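You operate a simulated robot arm through the tools that you are given. There is no shell and no other tool.

The job below is to be done with a simulated robot arm. You get a single attempt, and the scene is never put back.

TASK
Set the rollers and the brake for the wire on the job card.
Fine: open the rollers by the roller lever before you turn the roller dial and shut them after; the brake chart gives the pull; the mains dial is off and stays off: first try the green winder button. Where these are worked on the way, their far stop is far enough and under half their travel is too little: roller lever.

Only the result counts: the job must be done as asked and must still hold three seconds after the hand-in. Knocking over, shifting, dropping, spilling or breaking anything else fails it.

THE ROBOT
A 7-joint arm with a fingered hand, fixed in place. Base frame: the origin is at the foot of the arm, x ahead of it, y to its left, z up; the work surface is at about z = 900. Lengths are in mm, angles in rad, forces in N, time in s.
Its first joint turns from -2.007 to 2.007 rad. Payload 5 kg.
The tool frame sits at the grasp point between the pads (the TCP): z along the fingers, y along the line on which they close. The tips reach 32 mm beyond it. Largest opening 160 mm; the body of the gripper starts 89 mm behind the TCP. The gripper is a hand of 4 fingers: y runs from the thumb to the fingers, the wrist lies at [0, 0, -267] in the tool frame.
Orientation is told as [roll, pitch, yaw] about the base's x, y, z axes, in that order, counted from this pose: with the fingers straight down and closing along the base's y, the tool's x points along the base's -x, its y along +y and its z along -z.

THE INTERFACE
- The arm moves only by the tool move_arm. Its argument "plan" is a list of rows, each an object (a shift or turn left out is 0) with "linear": the shift along the tool's x, y, z in units of 300 mm (1.0 is 300 mm), a list of three; "turn": the turn, a rotation vector about the tool's x, y, z in units of 60 degrees (1.0 is 60 degrees), a list of three. In form: [{"linear": [x, y, z], "turn": [wx, wy, wz]}, ...]. A call has 1 to 20 rows; each row is the pose to reach, as a shift and turn from the pose commanded when the call began, along the tool's axes at that moment. A call with a number of a shift or a turn outside -1 to 1 is refused whole. Rows are played at 5 a second. More than 50 mm and 0.15 rad between two rows, and nothing of the call is played. Where a pose cannot be reached the arm comes as near as it can. A force on the tool above 60 N (or 10 N above the force at the start of the call, whichever is more), or a blocked arm, ends the call early, and 0.2 s more pass. In this call time passes only in rows, and 0.2 s behind the last. It gives the time, the measured TCP pose, the force on the tool (base axes), the opening and the grip force at its end, in the units of the frame above (readings bear some noise), with the torque about the TCP (base axes, N m) and any sound that the robot's microphone picked up.
- Cameras (640 x 400 px; columns grow to the right, rows downward): "scene" is fixed at [55.1, 509.8, 1764.5]; the picture's right is [-0.02, -1.00, 0.00], its down [-0.67, 0.01, -0.74] and it looks along [0.74, -0.01, -0.67] (base axes); focal length 313 px, centre (320, 200). "wrist" rides on the gripper at [80, -4, -114] in the tool frame; the picture's right is [0.05, 1.00, 0.00], its down [-0.82, 0.04, -0.58] and it looks along [-0.58, 0.03, 0.82] (tool axes); focal length 265 px, centre (320, 200). There is no depth. A picture from a camera that has moved, and an enlarged one, comes with that camera's place and axes in the base frame and with its lens. The place of the scene camera against the robot may be out by one fixed shift of up to 18 mm in any direction.
- camera(camera): a new picture of that camera. The clock stands still meanwhile.
- slide_trunk(by): slides the trunk up (or, below 0, down) by that many mm; the arm rides with it, the base frame stays. It gives what a move gives, with no picture.
- finger_targets(finger1, finger2, finger3, thumb_bend): sets how far each is bent, from 0 (flat) to 1 (curled in); at 0.3 the hand is open as for a grip, at 0.7 the pads meet at the TCP. One left out holds its place. A second passes; each finger stops where it meets its share of the squeeze, and holds until it gets a number again. It is the only way to open and close the hand. It gives what a move gives, with no picture; readings hold the bend of each and the force on the fingers (four entries, about 0 where the hand has none), thumb and palm.
- close_up(camera, box): a new picture of the part [left, top, right, bottom] of that camera's present view, enlarged. The clock stands still meanwhile.
- finish_job(): hands the job in; it is judged then, once.

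Nothing tells you positions but the pictures and the camera data. Unless the task says otherwise, let go and move clear before handing in.

The tools are called after "Call:" by a JSON object that holds its "op" and its "data". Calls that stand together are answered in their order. move_arm: Moves the arm, as the interface text tells. Its arguments: {"type":"object","properties":{"plan":{"type":"array"}},"required":["plan"]} The other tools are called the same way: slide_trunk (by) slides the trunk up or down; finger_targets (finger1, finger2, finger3, thumb_bend) moves the fingers one by one; camera (camera) takes a picture; close_up (camera, box) takes an enlarged picture of a part of a camera's view; finish_job () hands the job in.

At the start:

```text
time_s: 0.0
ee_pos: [536.8, 504.0, 1457.1]
tcp_rot: [0.0, 0.001, 0.002]
ft_force: [-0.5, 0.6, -0.6]
ft_torque: [0.03, -0.01, 0.01]
opening: 159.8
grip_force: 0.0
shape: jaw
bend: [0.3, 0.3, 0.3, 0.3]
finger forces: [0.1, 0.0, 0.0, 0.0, 0.1, 0.0]
trunk travel left (down, up): [-775.0, 215.0]
```

scene: 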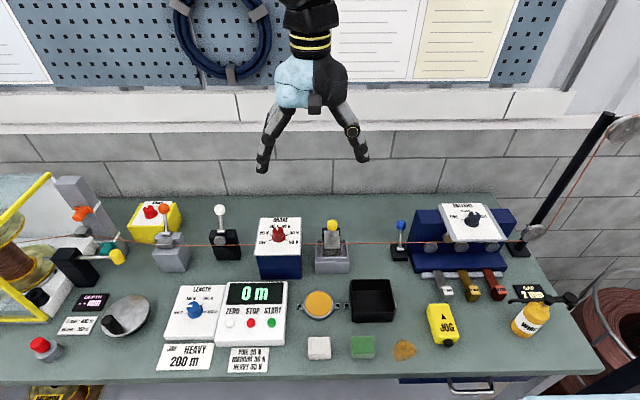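
wrist: 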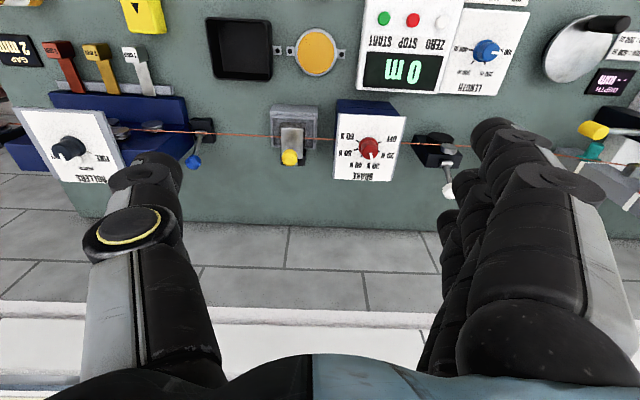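

I see a bench with a winding machine: a roller dial, a brake dial, several levers, a job card and a brake chart. I'll zoom in on the cards, dials and levers before moving anything.

Call:
{"op": "close_up", "data": {"camera": "scene", "box": [150, 270, 310, 380]}}

Call:
{"op": "close_up", "data": {"camera": "scene", "box": [380, 190, 560, 310]}}

Call:
{"op": "close_up", "data": {"camera": "scene", "box": [200, 190, 360, 290]}}

Call:
{"op": "close_up", "data": {"camera": "scene", "box": [0, 160, 200, 380]}}

Call:
{"op": "close_up", "data": {"camera": "scene", "box": [400, 260, 600, 385]}}

Call:
{"op": "close_up", "data": {"camera": "scene", "box": [320, 0, 520, 100]}}

```text
3.64 times, centred on (230, 325) of scene
camera zoom: at [55.1, 509.8, 1764.5], right [-0.02, -1.0, 0.0], down [-0.67, 0.01, -0.74], along [0.74, -0.01, -0.67], focal length 1138 px, centre (647, -254)
```

zoom: 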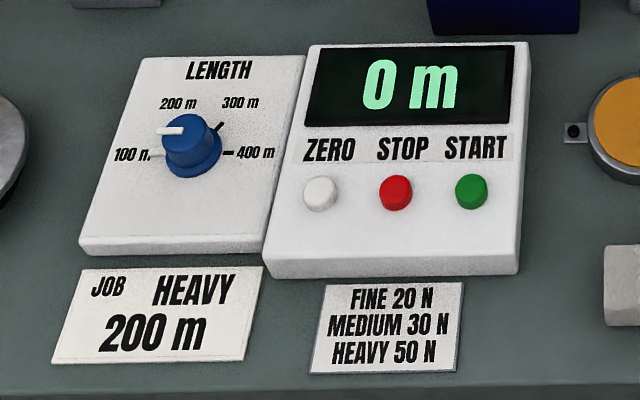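

```text
3.33 times, centred on (470, 250) of scene
camera zoom: at [55.1, 509.8, 1764.5], right [-0.02, -1.0, 0.0], down [-0.67, 0.01, -0.74], along [0.74, -0.01, -0.67], focal length 1043 px, centre (-180, 33)
```

zoom: 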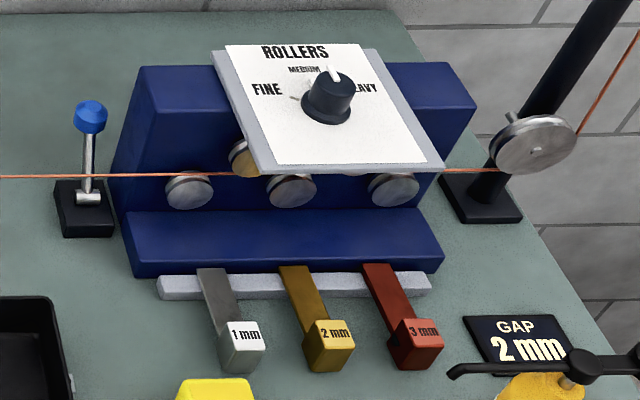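

```text
4.00 times, centred on (280, 240) of scene
camera zoom: at [55.1, 509.8, 1764.5], right [-0.02, -1.0, 0.0], down [-0.67, 0.01, -0.74], along [0.74, -0.01, -0.67], focal length 1252 px, centre (480, 40)
```

zoom: 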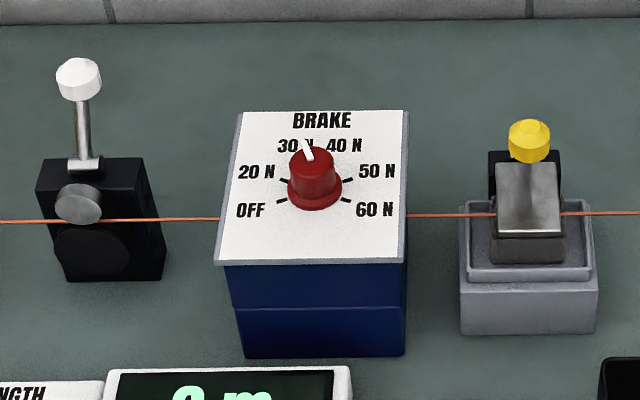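

```text
1.82 times, centred on (100, 270) of scene
camera zoom: at [55.1, 509.8, 1764.5], right [-0.02, -1.0, 0.0], down [-0.67, 0.01, -0.74], along [0.74, -0.01, -0.67], focal length 569 px, centre (720, 73)
```

zoom: 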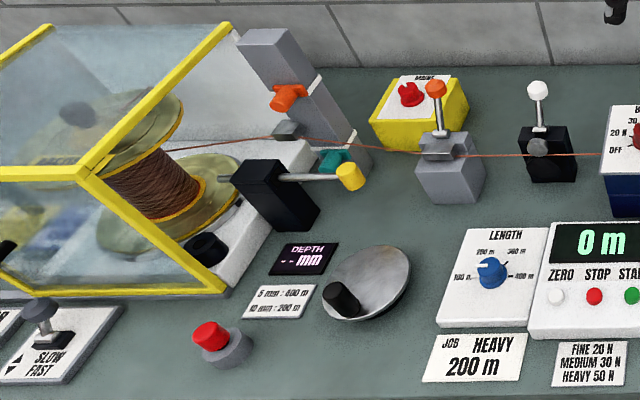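

```text
3.20 times, centred on (500, 322) of scene
camera zoom: at [55.1, 509.8, 1764.5], right [-0.02, -1.0, 0.0], down [-0.67, 0.01, -0.74], along [0.74, -0.01, -0.67], focal length 1001 px, centre (-256, -192)
```

zoom: 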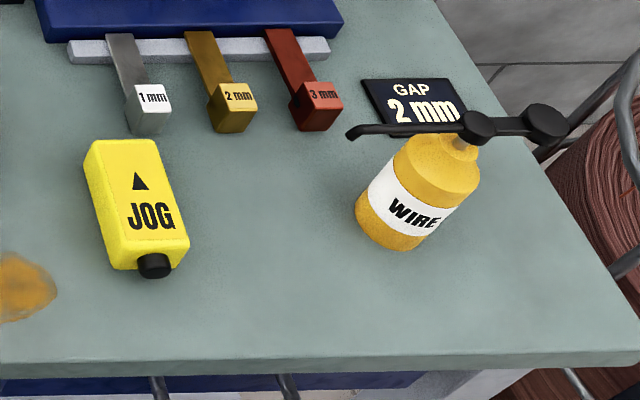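

```text
3.20 times, centred on (420, 50) of scene
camera zoom: at [55.1, 509.8, 1764.5], right [-0.02, -1.0, 0.0], down [-0.67, 0.01, -0.74], along [0.74, -0.01, -0.67], focal length 1001 px, centre (0, 680)
```

zoom: 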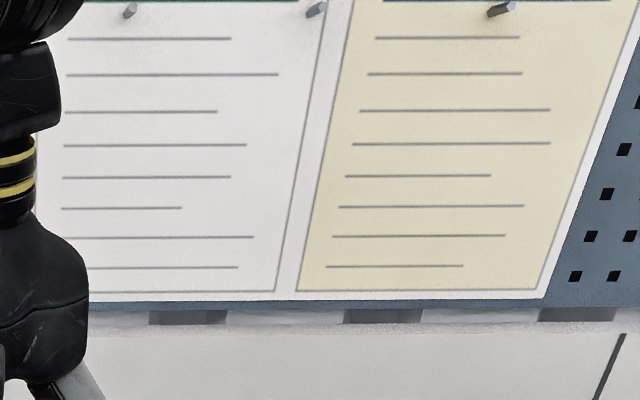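

The job card reads HEAVY 200 m and the chart gives HEAVY 50 N. Next I'll look through the wrist camera to get positions, checking the levers, dials and buttons up close.

Call:
{"op": "close_up", "data": {"camera": "wrist", "box": [0, 80, 220, 220]}}

Call:
{"op": "close_up", "data": {"camera": "wrist", "box": [260, 90, 460, 215]}}

Call:
{"op": "close_up", "data": {"camera": "wrist", "box": [350, 0, 550, 110]}}

Call:
{"op": "close_up", "data": {"camera": "scene", "box": [370, 200, 430, 270]}}

Call:
{"op": "close_up", "data": {"camera": "scene", "box": [430, 190, 520, 250]}}

```text
2.86 times, centred on (110, 150) of wrist
camera zoom: at [457.9, 499.4, 1569.7], right [-0.05, 1.0, 0.0], down [0.82, 0.04, 0.58], along [0.58, 0.03, -0.82], focal length 758 px, centre (920, 343)
```

zoom: 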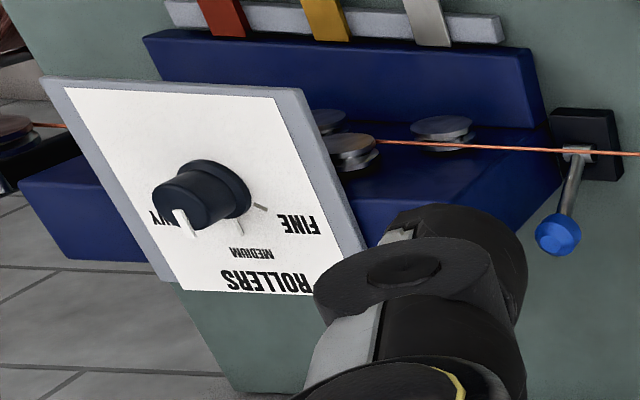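

```text
3.20 times, centred on (360, 152) of wrist
camera zoom: at [457.9, 499.4, 1569.7], right [-0.05, 1.0, 0.0], down [0.82, 0.04, 0.58], along [0.58, 0.03, -0.82], focal length 849 px, centre (192, 352)
```

zoom: 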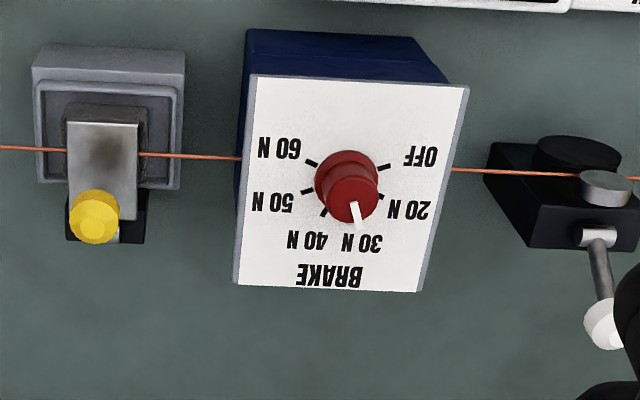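

```text
3.20 times, centred on (450, 55) of wrist
camera zoom: at [457.9, 499.4, 1569.7], right [-0.05, 1.0, 0.0], down [0.82, 0.04, 0.58], along [0.58, 0.03, -0.82], focal length 849 px, centre (-96, 664)
```

zoom: 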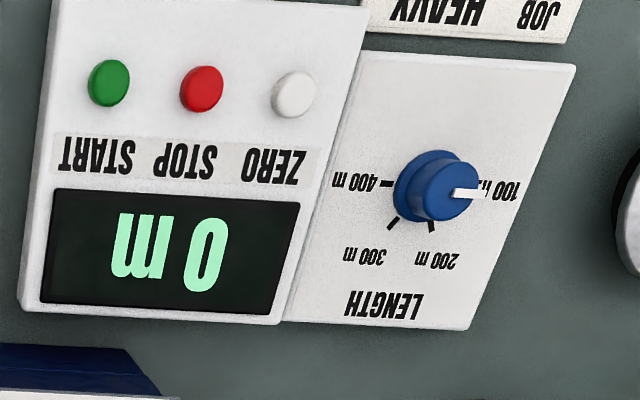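

```text
5.71 times, centred on (400, 235) of scene
camera zoom: at [55.1, 509.8, 1764.5], right [-0.02, -1.0, 0.0], down [-0.67, 0.01, -0.74], along [0.74, -0.01, -0.67], focal length 1788 px, centre (-137, 0)
```

zoom: 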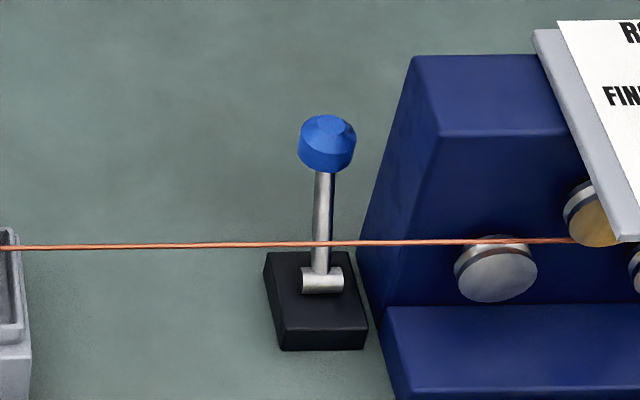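

```text
6.67 times, centred on (475, 220) of scene
camera zoom: at [55.1, 509.8, 1764.5], right [-0.02, -1.0, 0.0], down [-0.67, 0.01, -0.74], along [0.74, -0.01, -0.67], focal length 2086 px, centre (-713, 67)
```

zoom: 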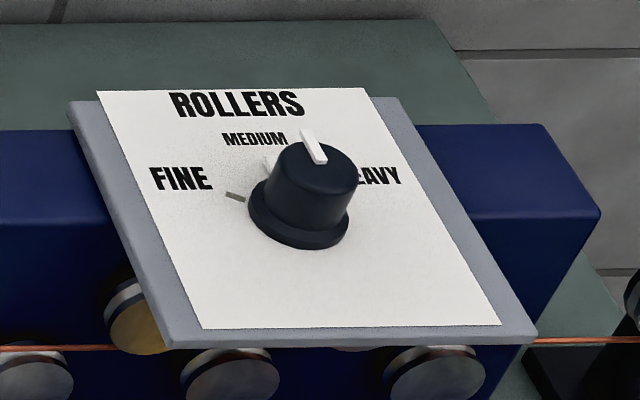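

The roller lever (blue knob) sits at about (760, 218, 1010) and leans away from the robot. I'll move the wrist camera across to the roller side to see the lever and roller dial properly.

Call:
{"op": "move_arm", "data": {"plan": [{"linear": [-0.02, -0.125, 0.06]}, {"linear": [-0.04, -0.25, 0.12]}, {"linear": [-0.06, -0.375, 0.18]}, {"linear": [-0.08, -0.5, 0.24]}, {"linear": [-0.1, -0.625, 0.3]}, {"linear": [-0.12, -0.75, 0.36]}, {"linear": [-0.14, -0.875, 0.42]}, {"linear": [-0.16, -1.0, 0.48]}]}}

Call:
{"op": "camera", "data": {"camera": "wrist"}}

Call:
{"op": "camera", "data": {"camera": "scene"}}

```text
time_s: 1.8
ee_pos: [584.0, 201.4, 1311.7]
tcp_rot: [0.002, -0.001, 0.0]
ft_force: [0.2, 0.2, -0.4]
ft_torque: [0.04, 0.05, -0.01]
opening: 159.9
grip_force: 0.1
shape: jaw
bend: [0.3, 0.3, 0.3, 0.3]
finger forces: [0.0, 0.0, 0.0, 0.1, 0.0, 0.0]
trunk travel left (down, up): [-775.0, 215.0]
```

```text
taken
camera wrist: at [505.8, 195.0, 1425.1], right [-0.05, 1.0, 0.0], down [0.82, 0.04, 0.58], along [0.58, 0.03, -0.82], focal length 265 px, centre (320, 200)
```

wrist: 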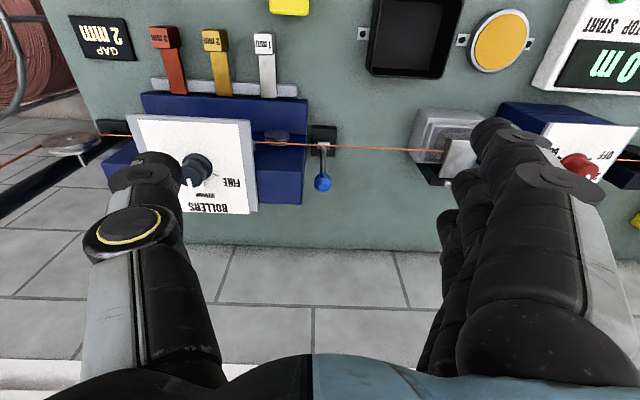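

```text
taken
```

scene: 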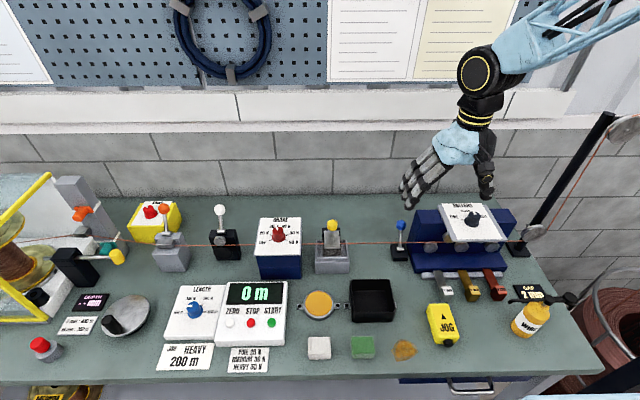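

The lever and roller dial are in view. I'll shift toward −y to bring both between the thumb and fingers for a clear close-up.

Call:
{"op": "move_arm", "data": {"plan": [{"linear": [0.0, -0.12, 0.02]}, {"linear": [0.0, -0.24, 0.05]}, {"linear": [0.0, -0.36, 0.08]}]}}

Call:
{"op": "camera", "data": {"camera": "wrist"}}

Call:
{"op": "close_up", "data": {"camera": "wrist", "box": [180, 80, 420, 230]}}

Call:
{"op": "close_up", "data": {"camera": "scene", "box": [360, 190, 520, 290]}}

```text
time_s: 2.6
ee_pos: [584.8, 93.6, 1288.8]
tcp_rot: [0.002, 0.001, -0.001]
ft_force: [-0.2, 0.3, 0.2]
ft_torque: [0.07, 0.04, -0.02]
opening: 159.9
grip_force: 0.2
shape: jaw
bend: [0.3, 0.3, 0.3, 0.3]
finger forces: [0.0, 0.0, 0.0, 0.0, 0.0, 0.0]
trunk travel left (down, up): [-775.0, 215.0]
```

```text
taken
camera wrist: at [506.2, 89.6, 1401.9], right [-0.05, 1.0, 0.0], down [0.82, 0.04, 0.58], along [0.58, 0.03, -0.82], focal length 265 px, centre (320, 200)
```

wrist: 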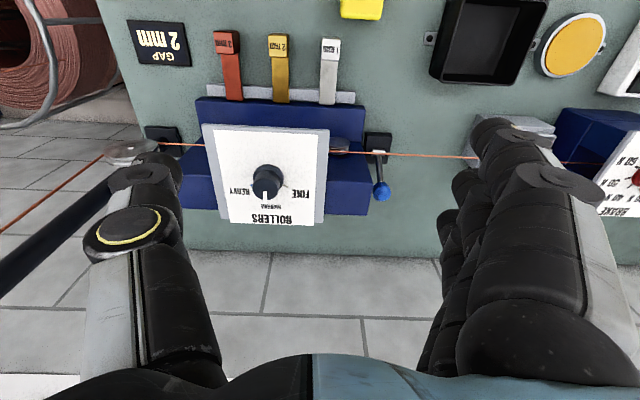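

```text
2.67 times, centred on (300, 155) of wrist
camera zoom: at [506.2, 89.6, 1401.9], right [-0.05, 1.0, 0.0], down [0.82, 0.04, 0.58], along [0.58, 0.03, -0.82], focal length 708 px, centre (373, 320)
```

zoom: 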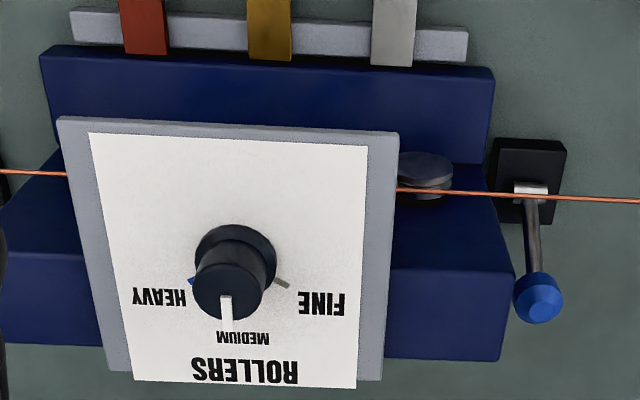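

```text
4.00 times, centred on (440, 240) of scene
camera zoom: at [55.1, 509.8, 1764.5], right [-0.02, -1.0, 0.0], down [-0.67, 0.01, -0.74], along [0.74, -0.01, -0.67], focal length 1252 px, centre (-160, 40)
```

zoom: 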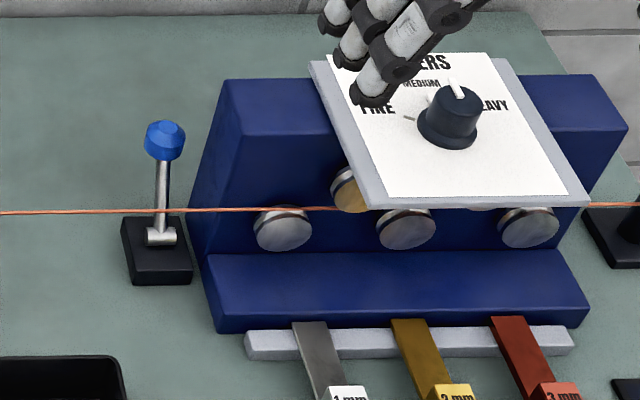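

The roller panel is flat at z≈1079, with the dial at about (695, 28) and its pointer on MEDIUM. The lever pivots at about (720, 213, 932). Next I'll move over the winder panel to find the green START button.

Call:
{"op": "move_arm", "data": {"plan": [{"linear": [0.035, 0.14, 0.0]}, {"linear": [0.07, 0.28, 0.0]}, {"linear": [0.11, 0.42, 0.03]}, {"linear": [0.145, 0.56, 0.06]}, {"linear": [0.18, 0.7, 0.1]}, {"linear": [0.215, 0.84, 0.14]}, {"linear": [0.25, 0.98, 0.18]}]}}

Call:
{"op": "move_arm", "data": {"plan": [{"linear": [0.04, 0.13, 0.03]}, {"linear": [0.08, 0.26, 0.06]}, {"linear": [0.12, 0.39, 0.09]}, {"linear": [0.16, 0.52, 0.12]}, {"linear": [0.2, 0.65, 0.15]}, {"linear": [0.22, 0.77, 0.18]}]}}

Call:
{"op": "camera", "data": {"camera": "wrist"}}

Call:
{"op": "camera", "data": {"camera": "scene"}}

```text
time_s: 4.2
ee_pos: [509.3, 391.4, 1233.6]
tcp_rot: [-0.002, -0.002, 0.0]
ft_force: [0.2, 0.5, 0.3]
ft_torque: [-0.08, 0.0, 0.0]
opening: 159.6
grip_force: 0.0
shape: jaw
bend: [0.3, 0.3, 0.3, 0.3]
finger forces: [0.0, 0.0, 0.0, 0.0, 0.0, 0.1]
trunk travel left (down, up): [-775.0, 215.0]
```

```text
time_s: 5.6
ee_pos: [441.3, 623.1, 1180.1]
tcp_rot: [-0.004, 0.0, 0.0]
ft_force: [-0.7, -0.1, 0.5]
ft_torque: [-0.04, 0.01, 0.02]
opening: 159.7
grip_force: 0.1
shape: jaw
bend: [0.3, 0.3, 0.3, 0.3]
finger forces: [0.1, 0.0, 0.0, 0.0, 0.0, 0.0]
trunk travel left (down, up): [-775.0, 215.0]
```

```text
taken
camera wrist: at [362.5, 618.1, 1292.8], right [-0.05, 1.0, 0.0], down [0.82, 0.04, 0.58], along [0.58, 0.03, -0.82], focal length 265 px, centre (320, 200)
```

wrist: 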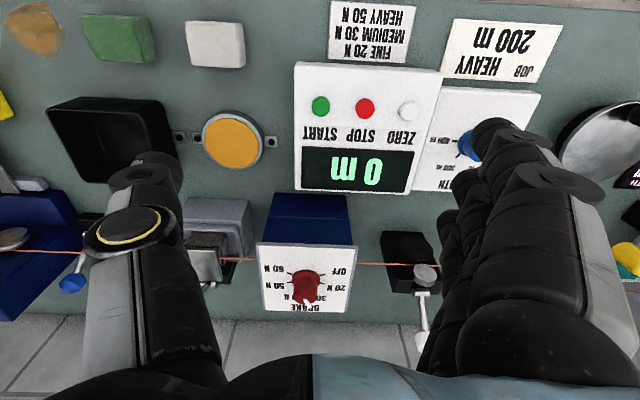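

```text
taken
```

scene: 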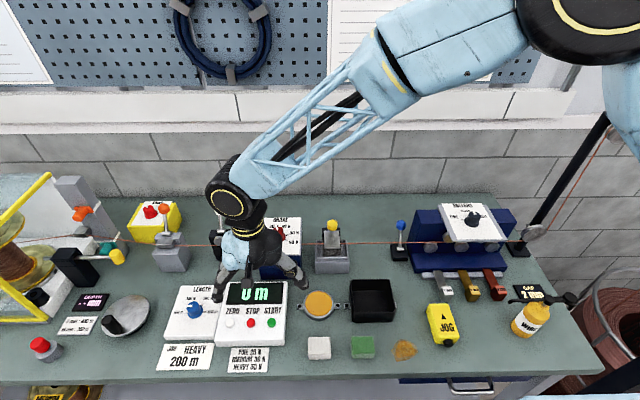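

The START button comes out at about (461, 624.5, 943). I'll shape the hand into a single-finger poker and look at it.

Call:
{"op": "finger_targets", "data": {"finger1": 1.0, "finger2": 0.7, "finger3": 1.0, "thumb_bend": 0.3}}

Call:
{"op": "camera", "data": {"camera": "wrist"}}

Call:
{"op": "camera", "data": {"camera": "scene"}}

Call:
{"op": "close_up", "data": {"camera": "scene", "box": [190, 190, 330, 310]}}

```text
time_s: 6.6
ee_pos: [440.9, 622.5, 1179.9]
tcp_rot: [-0.001, 0.0, 0.001]
ft_force: [1.1, 0.6, -0.1]
ft_torque: [-0.01, 0.01, 0.0]
opening: 78.3
grip_force: 0.0
shape: fingers
bend: [1.0, 0.7, 1.0, 0.3]
finger forces: [0.1, 0.1, 0.0, 0.1, 0.1, 0.1]
trunk travel left (down, up): [-775.0, 215.0]
```

```text
taken
camera wrist: at [362.3, 616.6, 1293.2], right [-0.05, 1.0, 0.0], down [0.82, 0.04, 0.58], along [0.58, 0.03, -0.82], focal length 265 px, centre (320, 200)
```

wrist: 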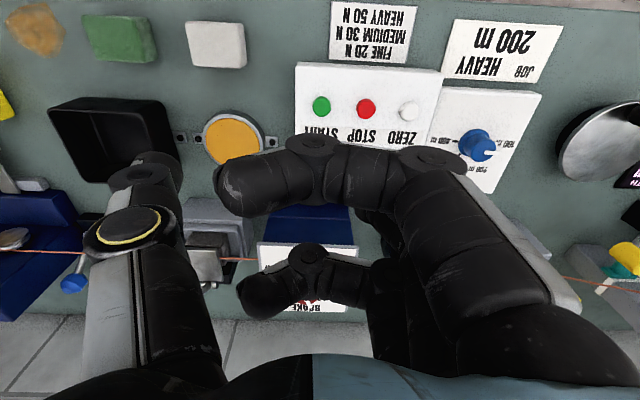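

```text
taken
```

scene: 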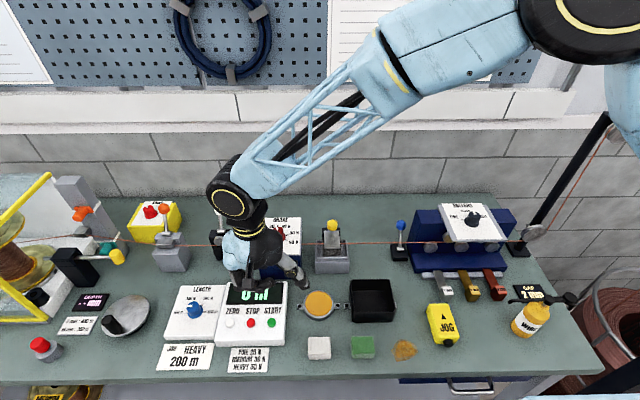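

```text
3.33 times, centred on (260, 250) of scene
camera zoom: at [55.1, 509.8, 1764.5], right [-0.02, -1.0, 0.0], down [-0.67, 0.01, -0.74], along [0.74, -0.01, -0.67], focal length 1043 px, centre (520, 33)
```

zoom: 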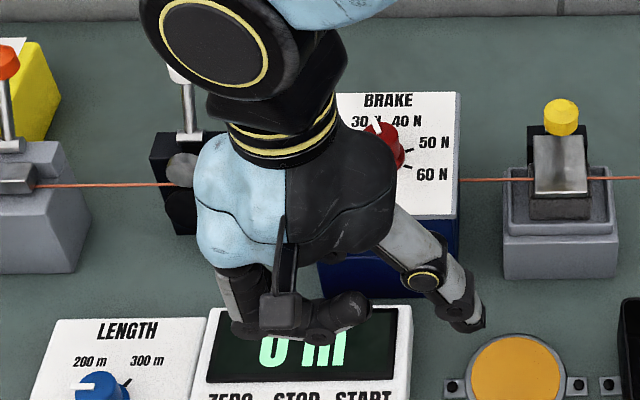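

Fingers 1 and 3 are curled out of the way, and finger 2 is the poker with its tip about 32 mm below the TCP. I'll descend to just above START and check before pressing.

Call:
{"op": "move_arm", "data": {"plan": [{"linear": [-0.017, -0.001, 0.14]}, {"linear": [-0.034, -0.003, 0.28]}, {"linear": [-0.05, -0.004, 0.42]}, {"linear": [-0.067, -0.005, 0.56]}]}}

Call:
{"op": "camera", "data": {"camera": "wrist"}}

Call:
{"op": "close_up", "data": {"camera": "scene", "box": [190, 240, 330, 340]}}

```text
time_s: 7.6
ee_pos: [464.8, 620.2, 1011.7]
tcp_rot: [0.0, 0.0, -0.001]
ft_force: [0.2, -0.1, 0.7]
ft_torque: [0.03, -0.01, 0.03]
opening: 78.1
grip_force: 0.1
shape: fingers
bend: [1.0, 0.7, 1.0, 0.3]
finger forces: [0.0, 0.0, 0.0, 0.0, 0.0, 0.0]
trunk travel left (down, up): [-775.0, 215.0]
```

```text
taken
camera wrist: at [386.0, 614.9, 1125.9], right [-0.05, 1.0, 0.0], down [0.82, 0.04, 0.58], along [0.58, 0.03, -0.82], focal length 265 px, centre (320, 200)
```

wrist: 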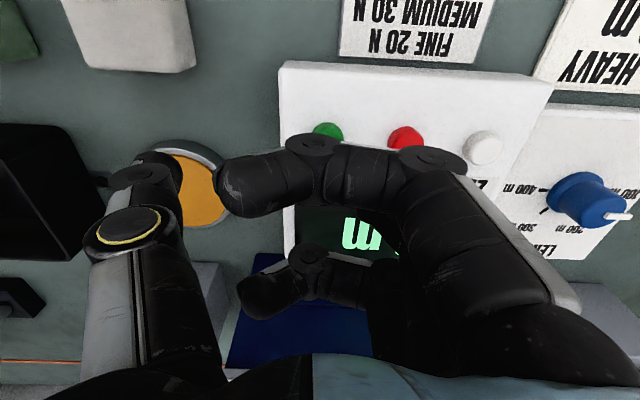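

```text
4.00 times, centred on (260, 290) of scene
camera zoom: at [55.1, 509.8, 1764.5], right [-0.02, -1.0, 0.0], down [-0.67, 0.01, -0.74], along [0.74, -0.01, -0.67], focal length 1252 px, centre (560, -160)
```

zoom: 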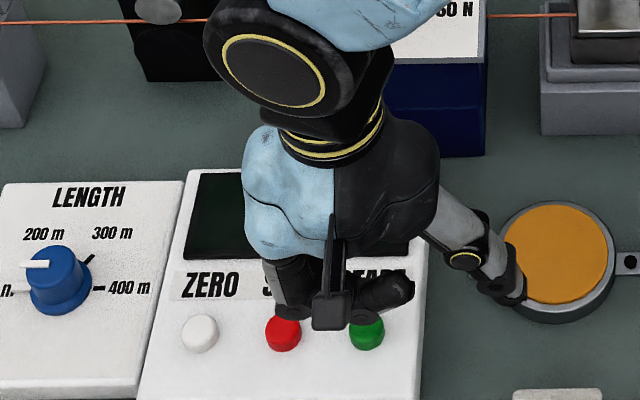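

START shows just beyond the finger, matching my estimate. The thumb hangs near the orange dish, so I'll bend it in a little before coming down in small steps.

Call:
{"op": "finger_targets", "data": {"thumb_bend": 0.45}}

Call:
{"op": "move_arm", "data": {"plan": [{"linear": [0.013, 0.0, 0.03]}, {"linear": [0.013, 0.0, 0.06]}, {"linear": [0.013, 0.0, 0.085]}]}}

Call:
{"op": "close_up", "data": {"camera": "scene", "box": [220, 270, 320, 340]}}

Call:
{"op": "close_up", "data": {"camera": "wrist", "box": [220, 60, 480, 240]}}

```text
time_s: 8.6
ee_pos: [464.0, 619.0, 1012.5]
tcp_rot: [0.0, 0.0, 0.0]
ft_force: [0.0, 0.5, -0.8]
ft_torque: [0.0, 0.02, 0.0]
opening: 66.0
grip_force: 0.1
shape: fingers
bend: [1.0, 0.7, 1.0, 0.45]
finger forces: [0.0, 0.0, 0.1, 0.1, 0.0, 0.1]
trunk travel left (down, up): [-775.0, 215.0]
```

```text
time_s: 9.4
ee_pos: [459.9, 621.0, 987.0]
tcp_rot: [-0.001, -0.001, 0.0]
ft_force: [0.3, -0.2, -0.2]
ft_torque: [0.0, -0.01, 0.03]
opening: 66.1
grip_force: 0.1
shape: fingers
bend: [1.0, 0.7, 1.0, 0.45]
finger forces: [0.0, 0.1, 0.0, 0.0, 0.1, 0.0]
trunk travel left (down, up): [-775.0, 215.0]
```

```text
5.71 times, centred on (270, 305) of scene
camera zoom: at [55.1, 509.8, 1764.5], right [-0.02, -1.0, 0.0], down [-0.67, 0.01, -0.74], along [0.74, -0.01, -0.67], focal length 1788 px, centre (606, -400)
```

zoom: 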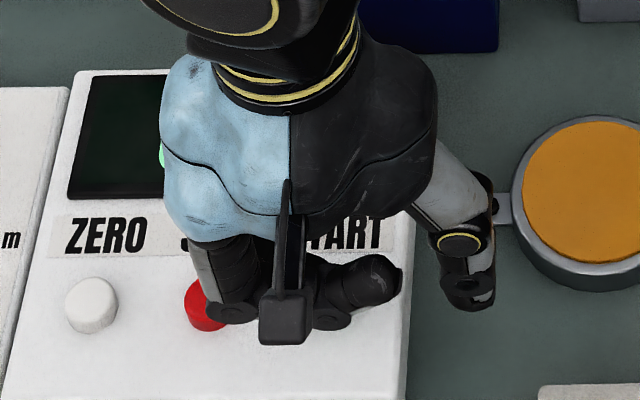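

```text
2.22 times, centred on (350, 150) of wrist
camera zoom: at [381.7, 615.0, 1100.0], right [-0.05, 1.0, 0.0], down [0.82, 0.04, 0.58], along [0.58, 0.03, -0.82], focal length 590 px, centre (253, 311)
```

zoom: 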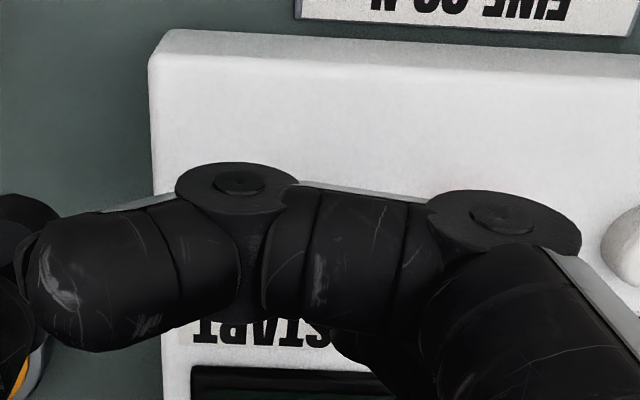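

No contact yet with the TCP at 987. I'll press down in small steps and watch the force.

Call:
{"op": "move_arm", "data": {"plan": [{"linear": [0.0, 0.0, 0.01]}, {"linear": [0.0, 0.0, 0.02]}, {"linear": [0.0, 0.0, 0.03]}]}}

```text
time_s: 10.2
ee_pos: [460.5, 619.8, 977.3]
tcp_rot: [0.001, -0.001, 0.0]
ft_force: [0.6, 2.1, 5.2]
ft_torque: [0.11, -0.03, -0.02]
opening: 65.9
grip_force: 2.8
shape: fingers
bend: [1.0, 0.7, 1.0, 0.45]
finger forces: [0.0, 5.3, 0.0, 0.0, 0.0, 0.0]
trunk travel left (down, up): [-775.0, 215.0]
heard: click
```

I felt about 5 N on finger 2 and heard a click, so START was pressed. I'll lift straight off and check the winder display for any reaction.

Call:
{"op": "move_arm", "data": {"plan": [{"linear": [0.0, 0.0, -0.05]}, {"linear": [0.0, 0.0, -0.15]}, {"linear": [0.0, 0.0, -0.3]}, {"linear": [0.0, 0.0, -0.45]}, {"linear": [0.0, 0.0, -0.6]}, {"linear": [0.1, 0.0, -0.7]}]}}

Call:
{"op": "camera", "data": {"camera": "wrist"}}

Call:
{"op": "camera", "data": {"camera": "scene"}}

```text
time_s: 11.6
ee_pos: [428.9, 620.6, 1187.8]
tcp_rot: [0.0, -0.001, 0.003]
ft_force: [-1.2, -0.2, 0.2]
ft_torque: [0.02, -0.02, 0.01]
opening: 66.0
grip_force: 0.0
shape: fingers
bend: [1.0, 0.7, 1.0, 0.45]
finger forces: [0.1, 0.0, 0.0, 0.1, 0.1, 0.0]
trunk travel left (down, up): [-775.0, 215.0]
```

```text
taken
camera wrist: at [347.9, 614.9, 1302.0], right [-0.05, 1.0, 0.0], down [0.81, 0.04, 0.58], along [0.58, 0.03, -0.82], focal length 265 px, centre (320, 200)
```

wrist: 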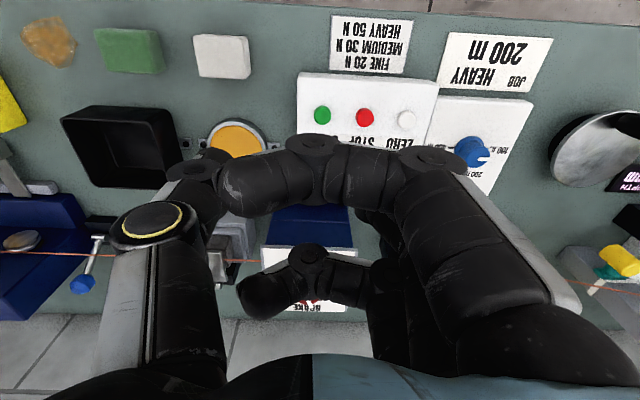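

```text
taken
```

scene: 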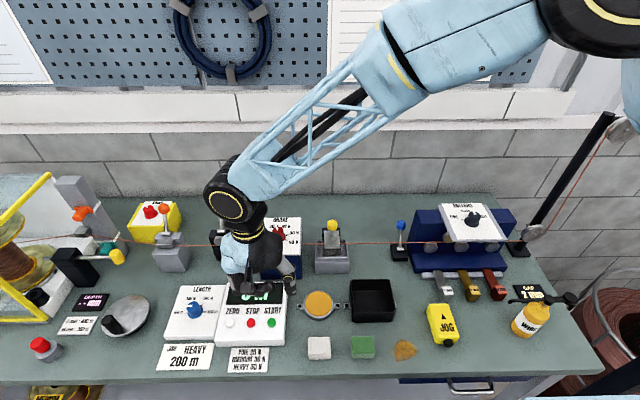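

The winder didn't react: the display is still 0 m and all is quiet. Next is the roller lever, so I'll open the hand and move in for a close look at it.

Call:
{"op": "finger_targets", "data": {"finger1": 0.3, "finger2": 0.3, "finger3": 0.3, "thumb_bend": 0.3}}

Call:
{"op": "close_up", "data": {"camera": "wrist", "box": [260, 60, 460, 200]}}

Call:
{"op": "move_arm", "data": {"plan": [{"linear": [-0.06, -0.14, 0.0]}, {"linear": [-0.12, -0.28, 0.0]}, {"linear": [-0.18, -0.42, 0.0]}, {"linear": [-0.24, -0.56, 0.0]}, {"linear": [-0.3, -0.7, 0.0]}, {"linear": [-0.36, -0.84, 0.0]}, {"linear": [-0.42, -0.98, 0.0]}]}}

Call:
{"op": "move_arm", "data": {"plan": [{"linear": [-0.07, -0.14, 0.0]}, {"linear": [-0.14, -0.28, 0.0]}, {"linear": [-0.21, -0.42, 0.0]}]}}

Call:
{"op": "camera", "data": {"camera": "wrist"}}

Call:
{"op": "close_up", "data": {"camera": "wrist", "box": [240, 130, 400, 250]}}

```text
time_s: 12.6
ee_pos: [428.2, 621.1, 1186.7]
tcp_rot: [0.0, -0.001, 0.001]
ft_force: [-0.3, 0.6, -0.2]
ft_torque: [0.01, 0.0, -0.04]
opening: 169.9
grip_force: 0.1
shape: fingers
bend: [0.3, 0.3, 0.3, 0.3]
finger forces: [0.1, 0.1, 0.1, 0.0, 0.1, 0.1]
trunk travel left (down, up): [-775.0, 215.0]
```

```text
2.86 times, centred on (360, 130) of wrist
camera zoom: at [350.0, 615.3, 1300.9], right [-0.05, 1.0, 0.0], down [0.82, 0.04, 0.58], along [0.58, 0.03, -0.82], focal length 758 px, centre (206, 400)
```

zoom: 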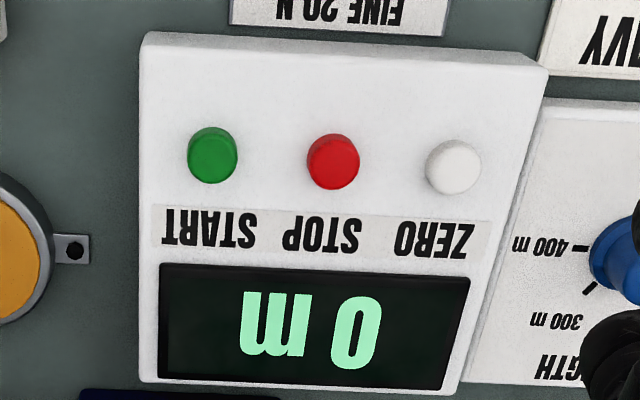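

```text
time_s: 14.2
ee_pos: [559.2, 326.1, 1187.8]
tcp_rot: [0.001, 0.002, 0.002]
ft_force: [0.9, -1.0, 0.0]
ft_torque: [0.06, 0.01, 0.01]
opening: 170.3
grip_force: 0.1
shape: fingers
bend: [0.3, 0.3, 0.3, 0.3]
finger forces: [0.1, 0.1, 0.0, 0.1, 0.0, 0.0]
trunk travel left (down, up): [-775.0, 215.0]
```

```text
time_s: 15.0
ee_pos: [618.0, 198.1, 1189.0]
tcp_rot: [0.002, -0.001, 0.001]
ft_force: [0.1, 0.4, 0.7]
ft_torque: [0.09, 0.01, -0.01]
opening: 170.3
grip_force: 0.0
shape: fingers
bend: [0.3, 0.3, 0.3, 0.3]
finger forces: [0.0, 0.0, 0.1, 0.0, 0.0, 0.1]
trunk travel left (down, up): [-775.0, 215.0]
```

```text
taken
camera wrist: at [540.1, 192.2, 1302.8], right [-0.05, 1.0, 0.0], down [0.82, 0.04, 0.58], along [0.58, 0.03, -0.82], focal length 265 px, centre (320, 200)
```

wrist: 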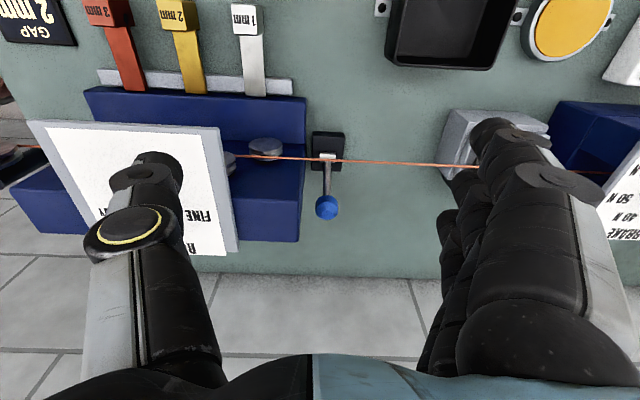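

```text
3.33 times, centred on (320, 190) of wrist
camera zoom: at [540.1, 192.2, 1302.8], right [-0.05, 1.0, 0.0], down [0.82, 0.04, 0.58], along [0.58, 0.03, -0.82], focal length 885 px, centre (320, 233)
```

zoom: 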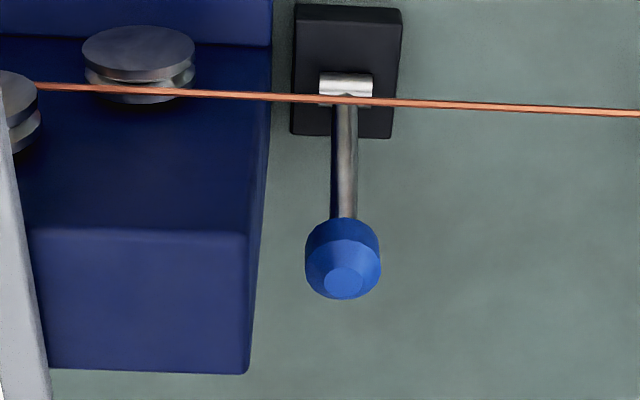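

The lever's axle runs along y, so its knob swings in the x–z plane. The knob is at about (764, 214, 1003), the roller box side is at y≈177, and the wire runs at x≈688, z≈1003. I'll turn the hand a quarter turn and pinch it closed so I can get behind the knob and draw it toward the robot.

Call:
{"op": "move_arm", "data": {"plan": [{"turn": [0, 0, 0.14]}, {"turn": [0, 0, 0.28]}, {"turn": [0, 0, 0.42]}, {"turn": [0, 0, 0.56]}, {"turn": [0, 0, 0.7]}, {"turn": [0, 0, 0.84]}, {"turn": [0, 0, 0.98]}]}}

Call:
{"op": "move_arm", "data": {"plan": [{"turn": [0, 0, 0.13]}, {"turn": [0, 0, 0.26]}, {"turn": [0, 0, 0.39]}, {"turn": [0, 0, 0.52]}]}}

Call:
{"op": "finger_targets", "data": {"finger1": 0.7, "finger2": 0.7, "finger3": 0.7, "thumb_bend": 0.7}}

Call:
{"op": "camera", "data": {"camera": "wrist"}}

Call:
{"op": "camera", "data": {"camera": "scene"}}

```text
time_s: 16.6
ee_pos: [618.8, 202.3, 1187.5]
tcp_rot: [0.0, 0.0, -1.028]
ft_force: [-0.7, 0.4, 0.6]
ft_torque: [0.02, 0.01, -0.03]
opening: 170.2
grip_force: 0.1
shape: fingers
bend: [0.3, 0.3, 0.3, 0.3]
finger forces: [0.0, 0.1, 0.0, 0.1, 0.0, 0.0]
trunk travel left (down, up): [-775.0, 215.0]
```

```text
time_s: 17.6
ee_pos: [619.5, 200.4, 1188.5]
tcp_rot: [-0.001, 0.001, -1.571]
ft_force: [0.3, -0.1, -0.3]
ft_torque: [0.01, -0.02, 0.01]
opening: 170.2
grip_force: 0.1
shape: fingers
bend: [0.3, 0.3, 0.3, 0.3]
finger forces: [0.0, 0.0, 0.0, 0.1, 0.0, 0.0]
trunk travel left (down, up): [-775.0, 215.0]
```

```text
time_s: 18.6
ee_pos: [618.7, 200.8, 1188.3]
tcp_rot: [0.0, 0.001, -1.57]
ft_force: [0.3, 0.1, 1.0]
ft_torque: [0.01, 0.01, 0.0]
opening: 24.0
grip_force: 0.0
shape: fingers
bend: [0.7, 0.7, 0.7, 0.7]
finger forces: [0.1, 0.0, 0.1, 0.1, 0.0, 0.0]
trunk travel left (down, up): [-775.0, 215.0]
```

```text
taken
camera wrist: at [616.8, 279.3, 1301.3], right [1.0, 0.05, 0.0], down [0.04, -0.82, 0.58], along [0.03, -0.58, -0.82], focal length 265 px, centre (320, 200)
```

wrist: 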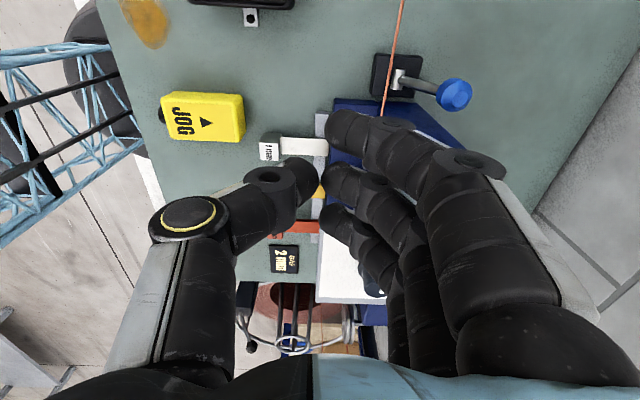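

```text
taken
```

scene: 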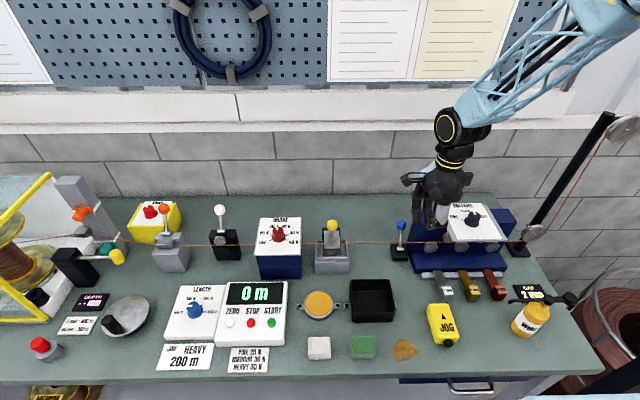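

The hand is pinched with a clear turn to −90°. I'll move behind the lever at about x=835, y=222 and come down beside the knob.

Call:
{"op": "move_arm", "data": {"plan": [{"linear": [0.014, 0.14, 0.0]}, {"linear": [0.028, 0.28, 0.0]}, {"linear": [0.042, 0.42, 0.0]}, {"linear": [0.056, 0.56, 0.0]}, {"linear": [0.07, 0.72, 0.0]}]}}

Call:
{"op": "move_arm", "data": {"plan": [{"linear": [0.0, 0.0, 0.13]}, {"linear": [0.0, 0.0, 0.26]}, {"linear": [0.0, 0.0, 0.39]}]}}

Call:
{"op": "camera", "data": {"camera": "wrist"}}

Call:
{"op": "close_up", "data": {"camera": "scene", "box": [350, 150, 470, 280]}}

```text
time_s: 19.8
ee_pos: [836.8, 222.0, 1185.9]
tcp_rot: [0.0, 0.001, -1.571]
ft_force: [0.5, -0.1, -0.5]
ft_torque: [-0.02, 0.07, 0.01]
opening: 23.6
grip_force: 0.0
shape: fingers
bend: [0.7, 0.7, 0.7, 0.7]
finger forces: [0.0, 0.0, 0.0, 0.0, 0.1, 0.0]
trunk travel left (down, up): [-775.0, 215.0]
```

```text
time_s: 20.6
ee_pos: [837.6, 223.7, 1069.2]
tcp_rot: [0.002, 0.001, -1.571]
ft_force: [0.5, 0.3, -0.5]
ft_torque: [0.04, 0.02, 0.05]
opening: 23.7
grip_force: 0.1
shape: fingers
bend: [0.7, 0.7, 0.7, 0.7]
finger forces: [0.0, 0.0, 0.0, 0.0, 0.1, 0.0]
trunk travel left (down, up): [-775.0, 215.0]
```

```text
taken
camera wrist: at [834.9, 302.2, 1182.5], right [1.0, 0.05, 0.0], down [0.04, -0.82, 0.58], along [0.03, -0.58, -0.82], focal length 265 px, centre (320, 200)
```

wrist: 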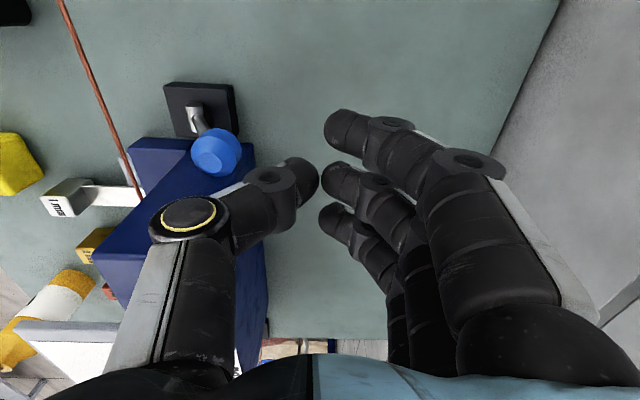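

```text
3.08 times, centred on (410, 215) of scene
camera zoom: at [55.1, 509.8, 1764.5], right [-0.02, -1.0, 0.0], down [-0.67, 0.01, -0.74], along [0.74, -0.01, -0.67], focal length 963 px, centre (43, 154)
```

zoom: 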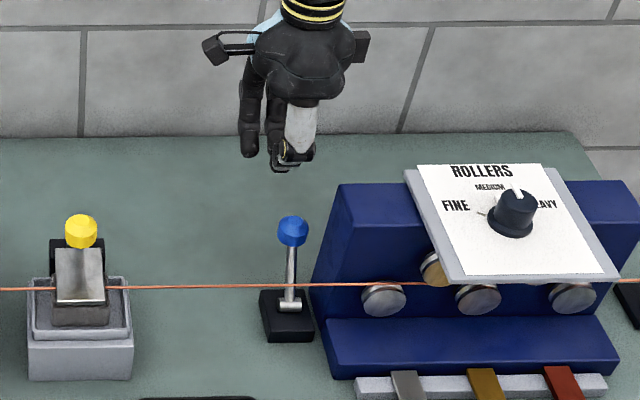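

The knob is exactly where I computed it, and the space behind it is clear. I'll come down to knob height and then start drawing the lever toward the robot.

Call:
{"op": "move_arm", "data": {"plan": [{"linear": [0.0, 0.0, 0.075]}, {"linear": [0.0, 0.0, 0.15]}, {"linear": [0.0, 0.0, 0.22]}]}}

Call:
{"op": "camera", "data": {"camera": "wrist"}}

Call:
{"op": "close_up", "data": {"camera": "scene", "box": [350, 150, 470, 280]}}

```text
time_s: 21.4
ee_pos: [836.0, 221.0, 1004.9]
tcp_rot: [-0.001, -0.002, -1.57]
ft_force: [-0.2, -0.5, 0.0]
ft_torque: [0.0, 0.0, 0.01]
opening: 23.5
grip_force: 0.1
shape: fingers
bend: [0.7, 0.7, 0.7, 0.7]
finger forces: [0.0, 0.1, 0.1, 0.0, 0.0, 0.1]
trunk travel left (down, up): [-775.0, 215.0]
```

```text
taken
camera wrist: at [834.5, 300.7, 1118.0], right [1.0, 0.05, 0.0], down [0.04, -0.82, 0.58], along [0.03, -0.58, -0.82], focal length 265 px, centre (320, 200)
```

wrist: 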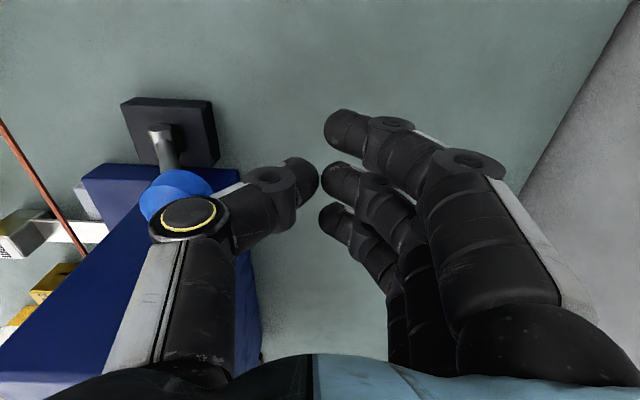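

```text
3.08 times, centred on (410, 215) of scene
camera zoom: at [55.1, 509.8, 1764.5], right [-0.02, -1.0, 0.0], down [-0.67, 0.01, -0.74], along [0.74, -0.01, -0.67], focal length 963 px, centre (43, 154)
```

zoom: 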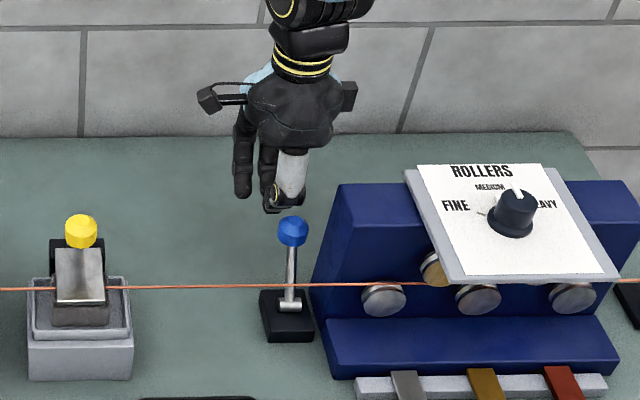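

No contact yet. I'll move toward the robot in small steps and watch the force for when I meet the knob.

Call:
{"op": "move_arm", "data": {"plan": [{"linear": [0.0, -0.03, 0.0]}, {"linear": [0.0, -0.06, 0.0]}, {"linear": [0.0, -0.085, 0.0]}, {"linear": [0.0, -0.1, 0.0]}, {"linear": [0.0, -0.115, 0.0]}, {"linear": [0.0, -0.13, 0.0]}]}}

Call:
{"op": "camera", "data": {"camera": "wrist"}}

```text
time_s: 22.7
ee_pos: [808.6, 222.1, 1011.5]
tcp_rot: [0.015, 0.005, -1.571]
ft_force: [11.4, 0.5, 22.0]
ft_torque: [-0.05, 1.06, 0.01]
opening: 20.0
grip_force: 12.2
shape: fingers
bend: [0.7, 0.68, 0.7, 0.72]
finger forces: [0.0, 0.0, 0.0, 0.1, 23.8, 0.0]
trunk travel left (down, up): [-775.0, 215.0]
stopped in row 6: the force on the tool passed its limit at 62 N (the readings are from after the stop); the commanded pose is now the measured one
```

```text
taken
camera wrist: at [803.8, 301.1, 1125.8], right [1.0, 0.05, 0.02], down [0.03, -0.82, 0.57], along [0.04, -0.57, -0.82], focal length 265 px, centre (320, 200)
```

wrist: 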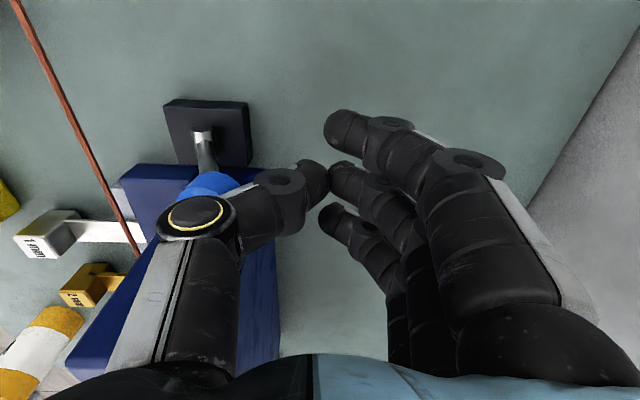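

The force limit tripped. The thumb's curve is bearing on top of the knob as well as behind it, so I need to see whether the lever moved.

Call:
{"op": "close_up", "data": {"camera": "scene", "box": [370, 190, 450, 270]}}

Call:
{"op": "close_up", "data": {"camera": "wrist", "box": [140, 80, 340, 260]}}

```text
5.00 times, centred on (410, 230) of scene
camera zoom: at [55.1, 509.8, 1764.5], right [-0.02, -1.0, 0.0], down [-0.67, 0.01, -0.74], along [0.74, -0.01, -0.67], focal length 1565 px, centre (-130, 50)
```

zoom: 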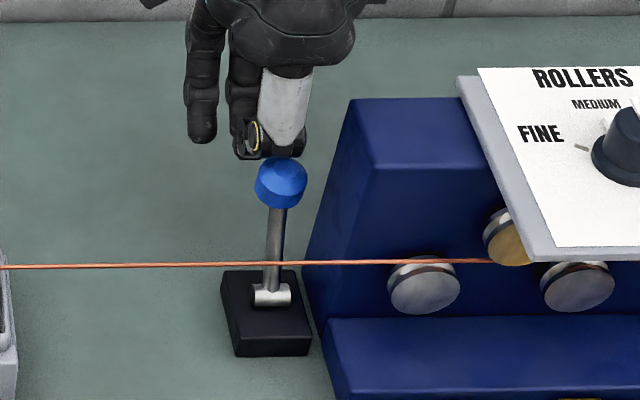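

```text
2.22 times, centred on (240, 170) of wrist
camera zoom: at [803.8, 301.1, 1125.8], right [1.0, 0.05, 0.02], down [0.03, -0.82, 0.57], along [0.04, -0.57, -0.82], focal length 590 px, centre (498, 267)
```

zoom: 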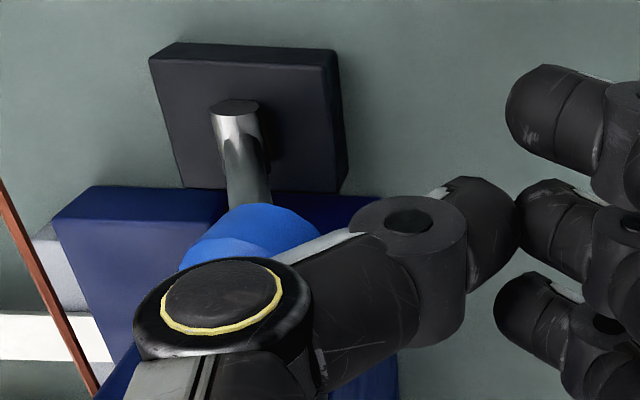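

The lever moved partway toward the robot, so that's the right direction, but the bent thumb was bearing down on the knob. I'll back off and lift, then reach over so that the straighter open fingers sit behind the knob.

Call:
{"op": "move_arm", "data": {"plan": [{"linear": [0.0, 0.03, 0.0]}, {"linear": [0.0, 0.09, 0.0]}, {"linear": [0.0, 0.1, -0.13]}, {"linear": [0.0, 0.1, -0.27]}, {"linear": [0.0, 0.1, -0.4]}]}}

Call:
{"op": "finger_targets", "data": {"finger1": 0.35, "finger2": 0.35, "finger3": 0.35, "thumb_bend": 0.3}}

Call:
{"op": "camera", "data": {"camera": "wrist"}}

Call:
{"op": "close_up", "data": {"camera": "scene", "box": [370, 190, 450, 270]}}

```text
time_s: 23.9
ee_pos: [830.3, 221.6, 1129.7]
tcp_rot: [0.012, 0.003, -1.57]
ft_force: [-0.5, 0.2, 0.1]
ft_torque: [-0.03, -0.02, 0.0]
opening: 23.2
grip_force: 0.1
shape: fingers
bend: [0.7, 0.7, 0.7, 0.7]
finger forces: [0.0, 0.1, 0.0, 0.0, 0.0, 0.0]
trunk travel left (down, up): [-775.0, 215.0]
```

```text
time_s: 24.9
ee_pos: [832.8, 222.3, 1129.6]
tcp_rot: [0.009, 0.001, -1.571]
ft_force: [-1.2, -0.7, 0.3]
ft_torque: [-0.04, -0.02, 0.01]
opening: 159.9
grip_force: 0.0
shape: fingers
bend: [0.35, 0.35, 0.35, 0.3]
finger forces: [0.1, 0.0, 0.1, 0.0, 0.0, 0.0]
trunk travel left (down, up): [-775.0, 215.0]
```

```text
taken
camera wrist: at [829.6, 300.2, 1242.7], right [1.0, 0.05, 0.01], down [0.04, -0.82, 0.58], along [0.04, -0.57, -0.82], focal length 265 px, centre (320, 200)
```

wrist: 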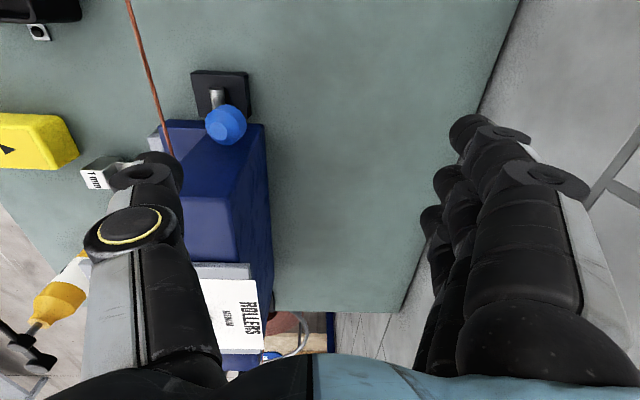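

```text
5.00 times, centred on (410, 230) of scene
camera zoom: at [55.1, 509.8, 1764.5], right [-0.02, -1.0, 0.0], down [-0.67, 0.01, -0.74], along [0.74, -0.01, -0.67], focal length 1565 px, centre (-130, 50)
```

zoom: 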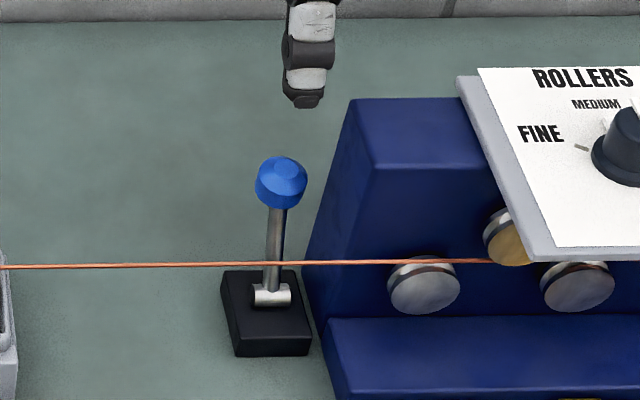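

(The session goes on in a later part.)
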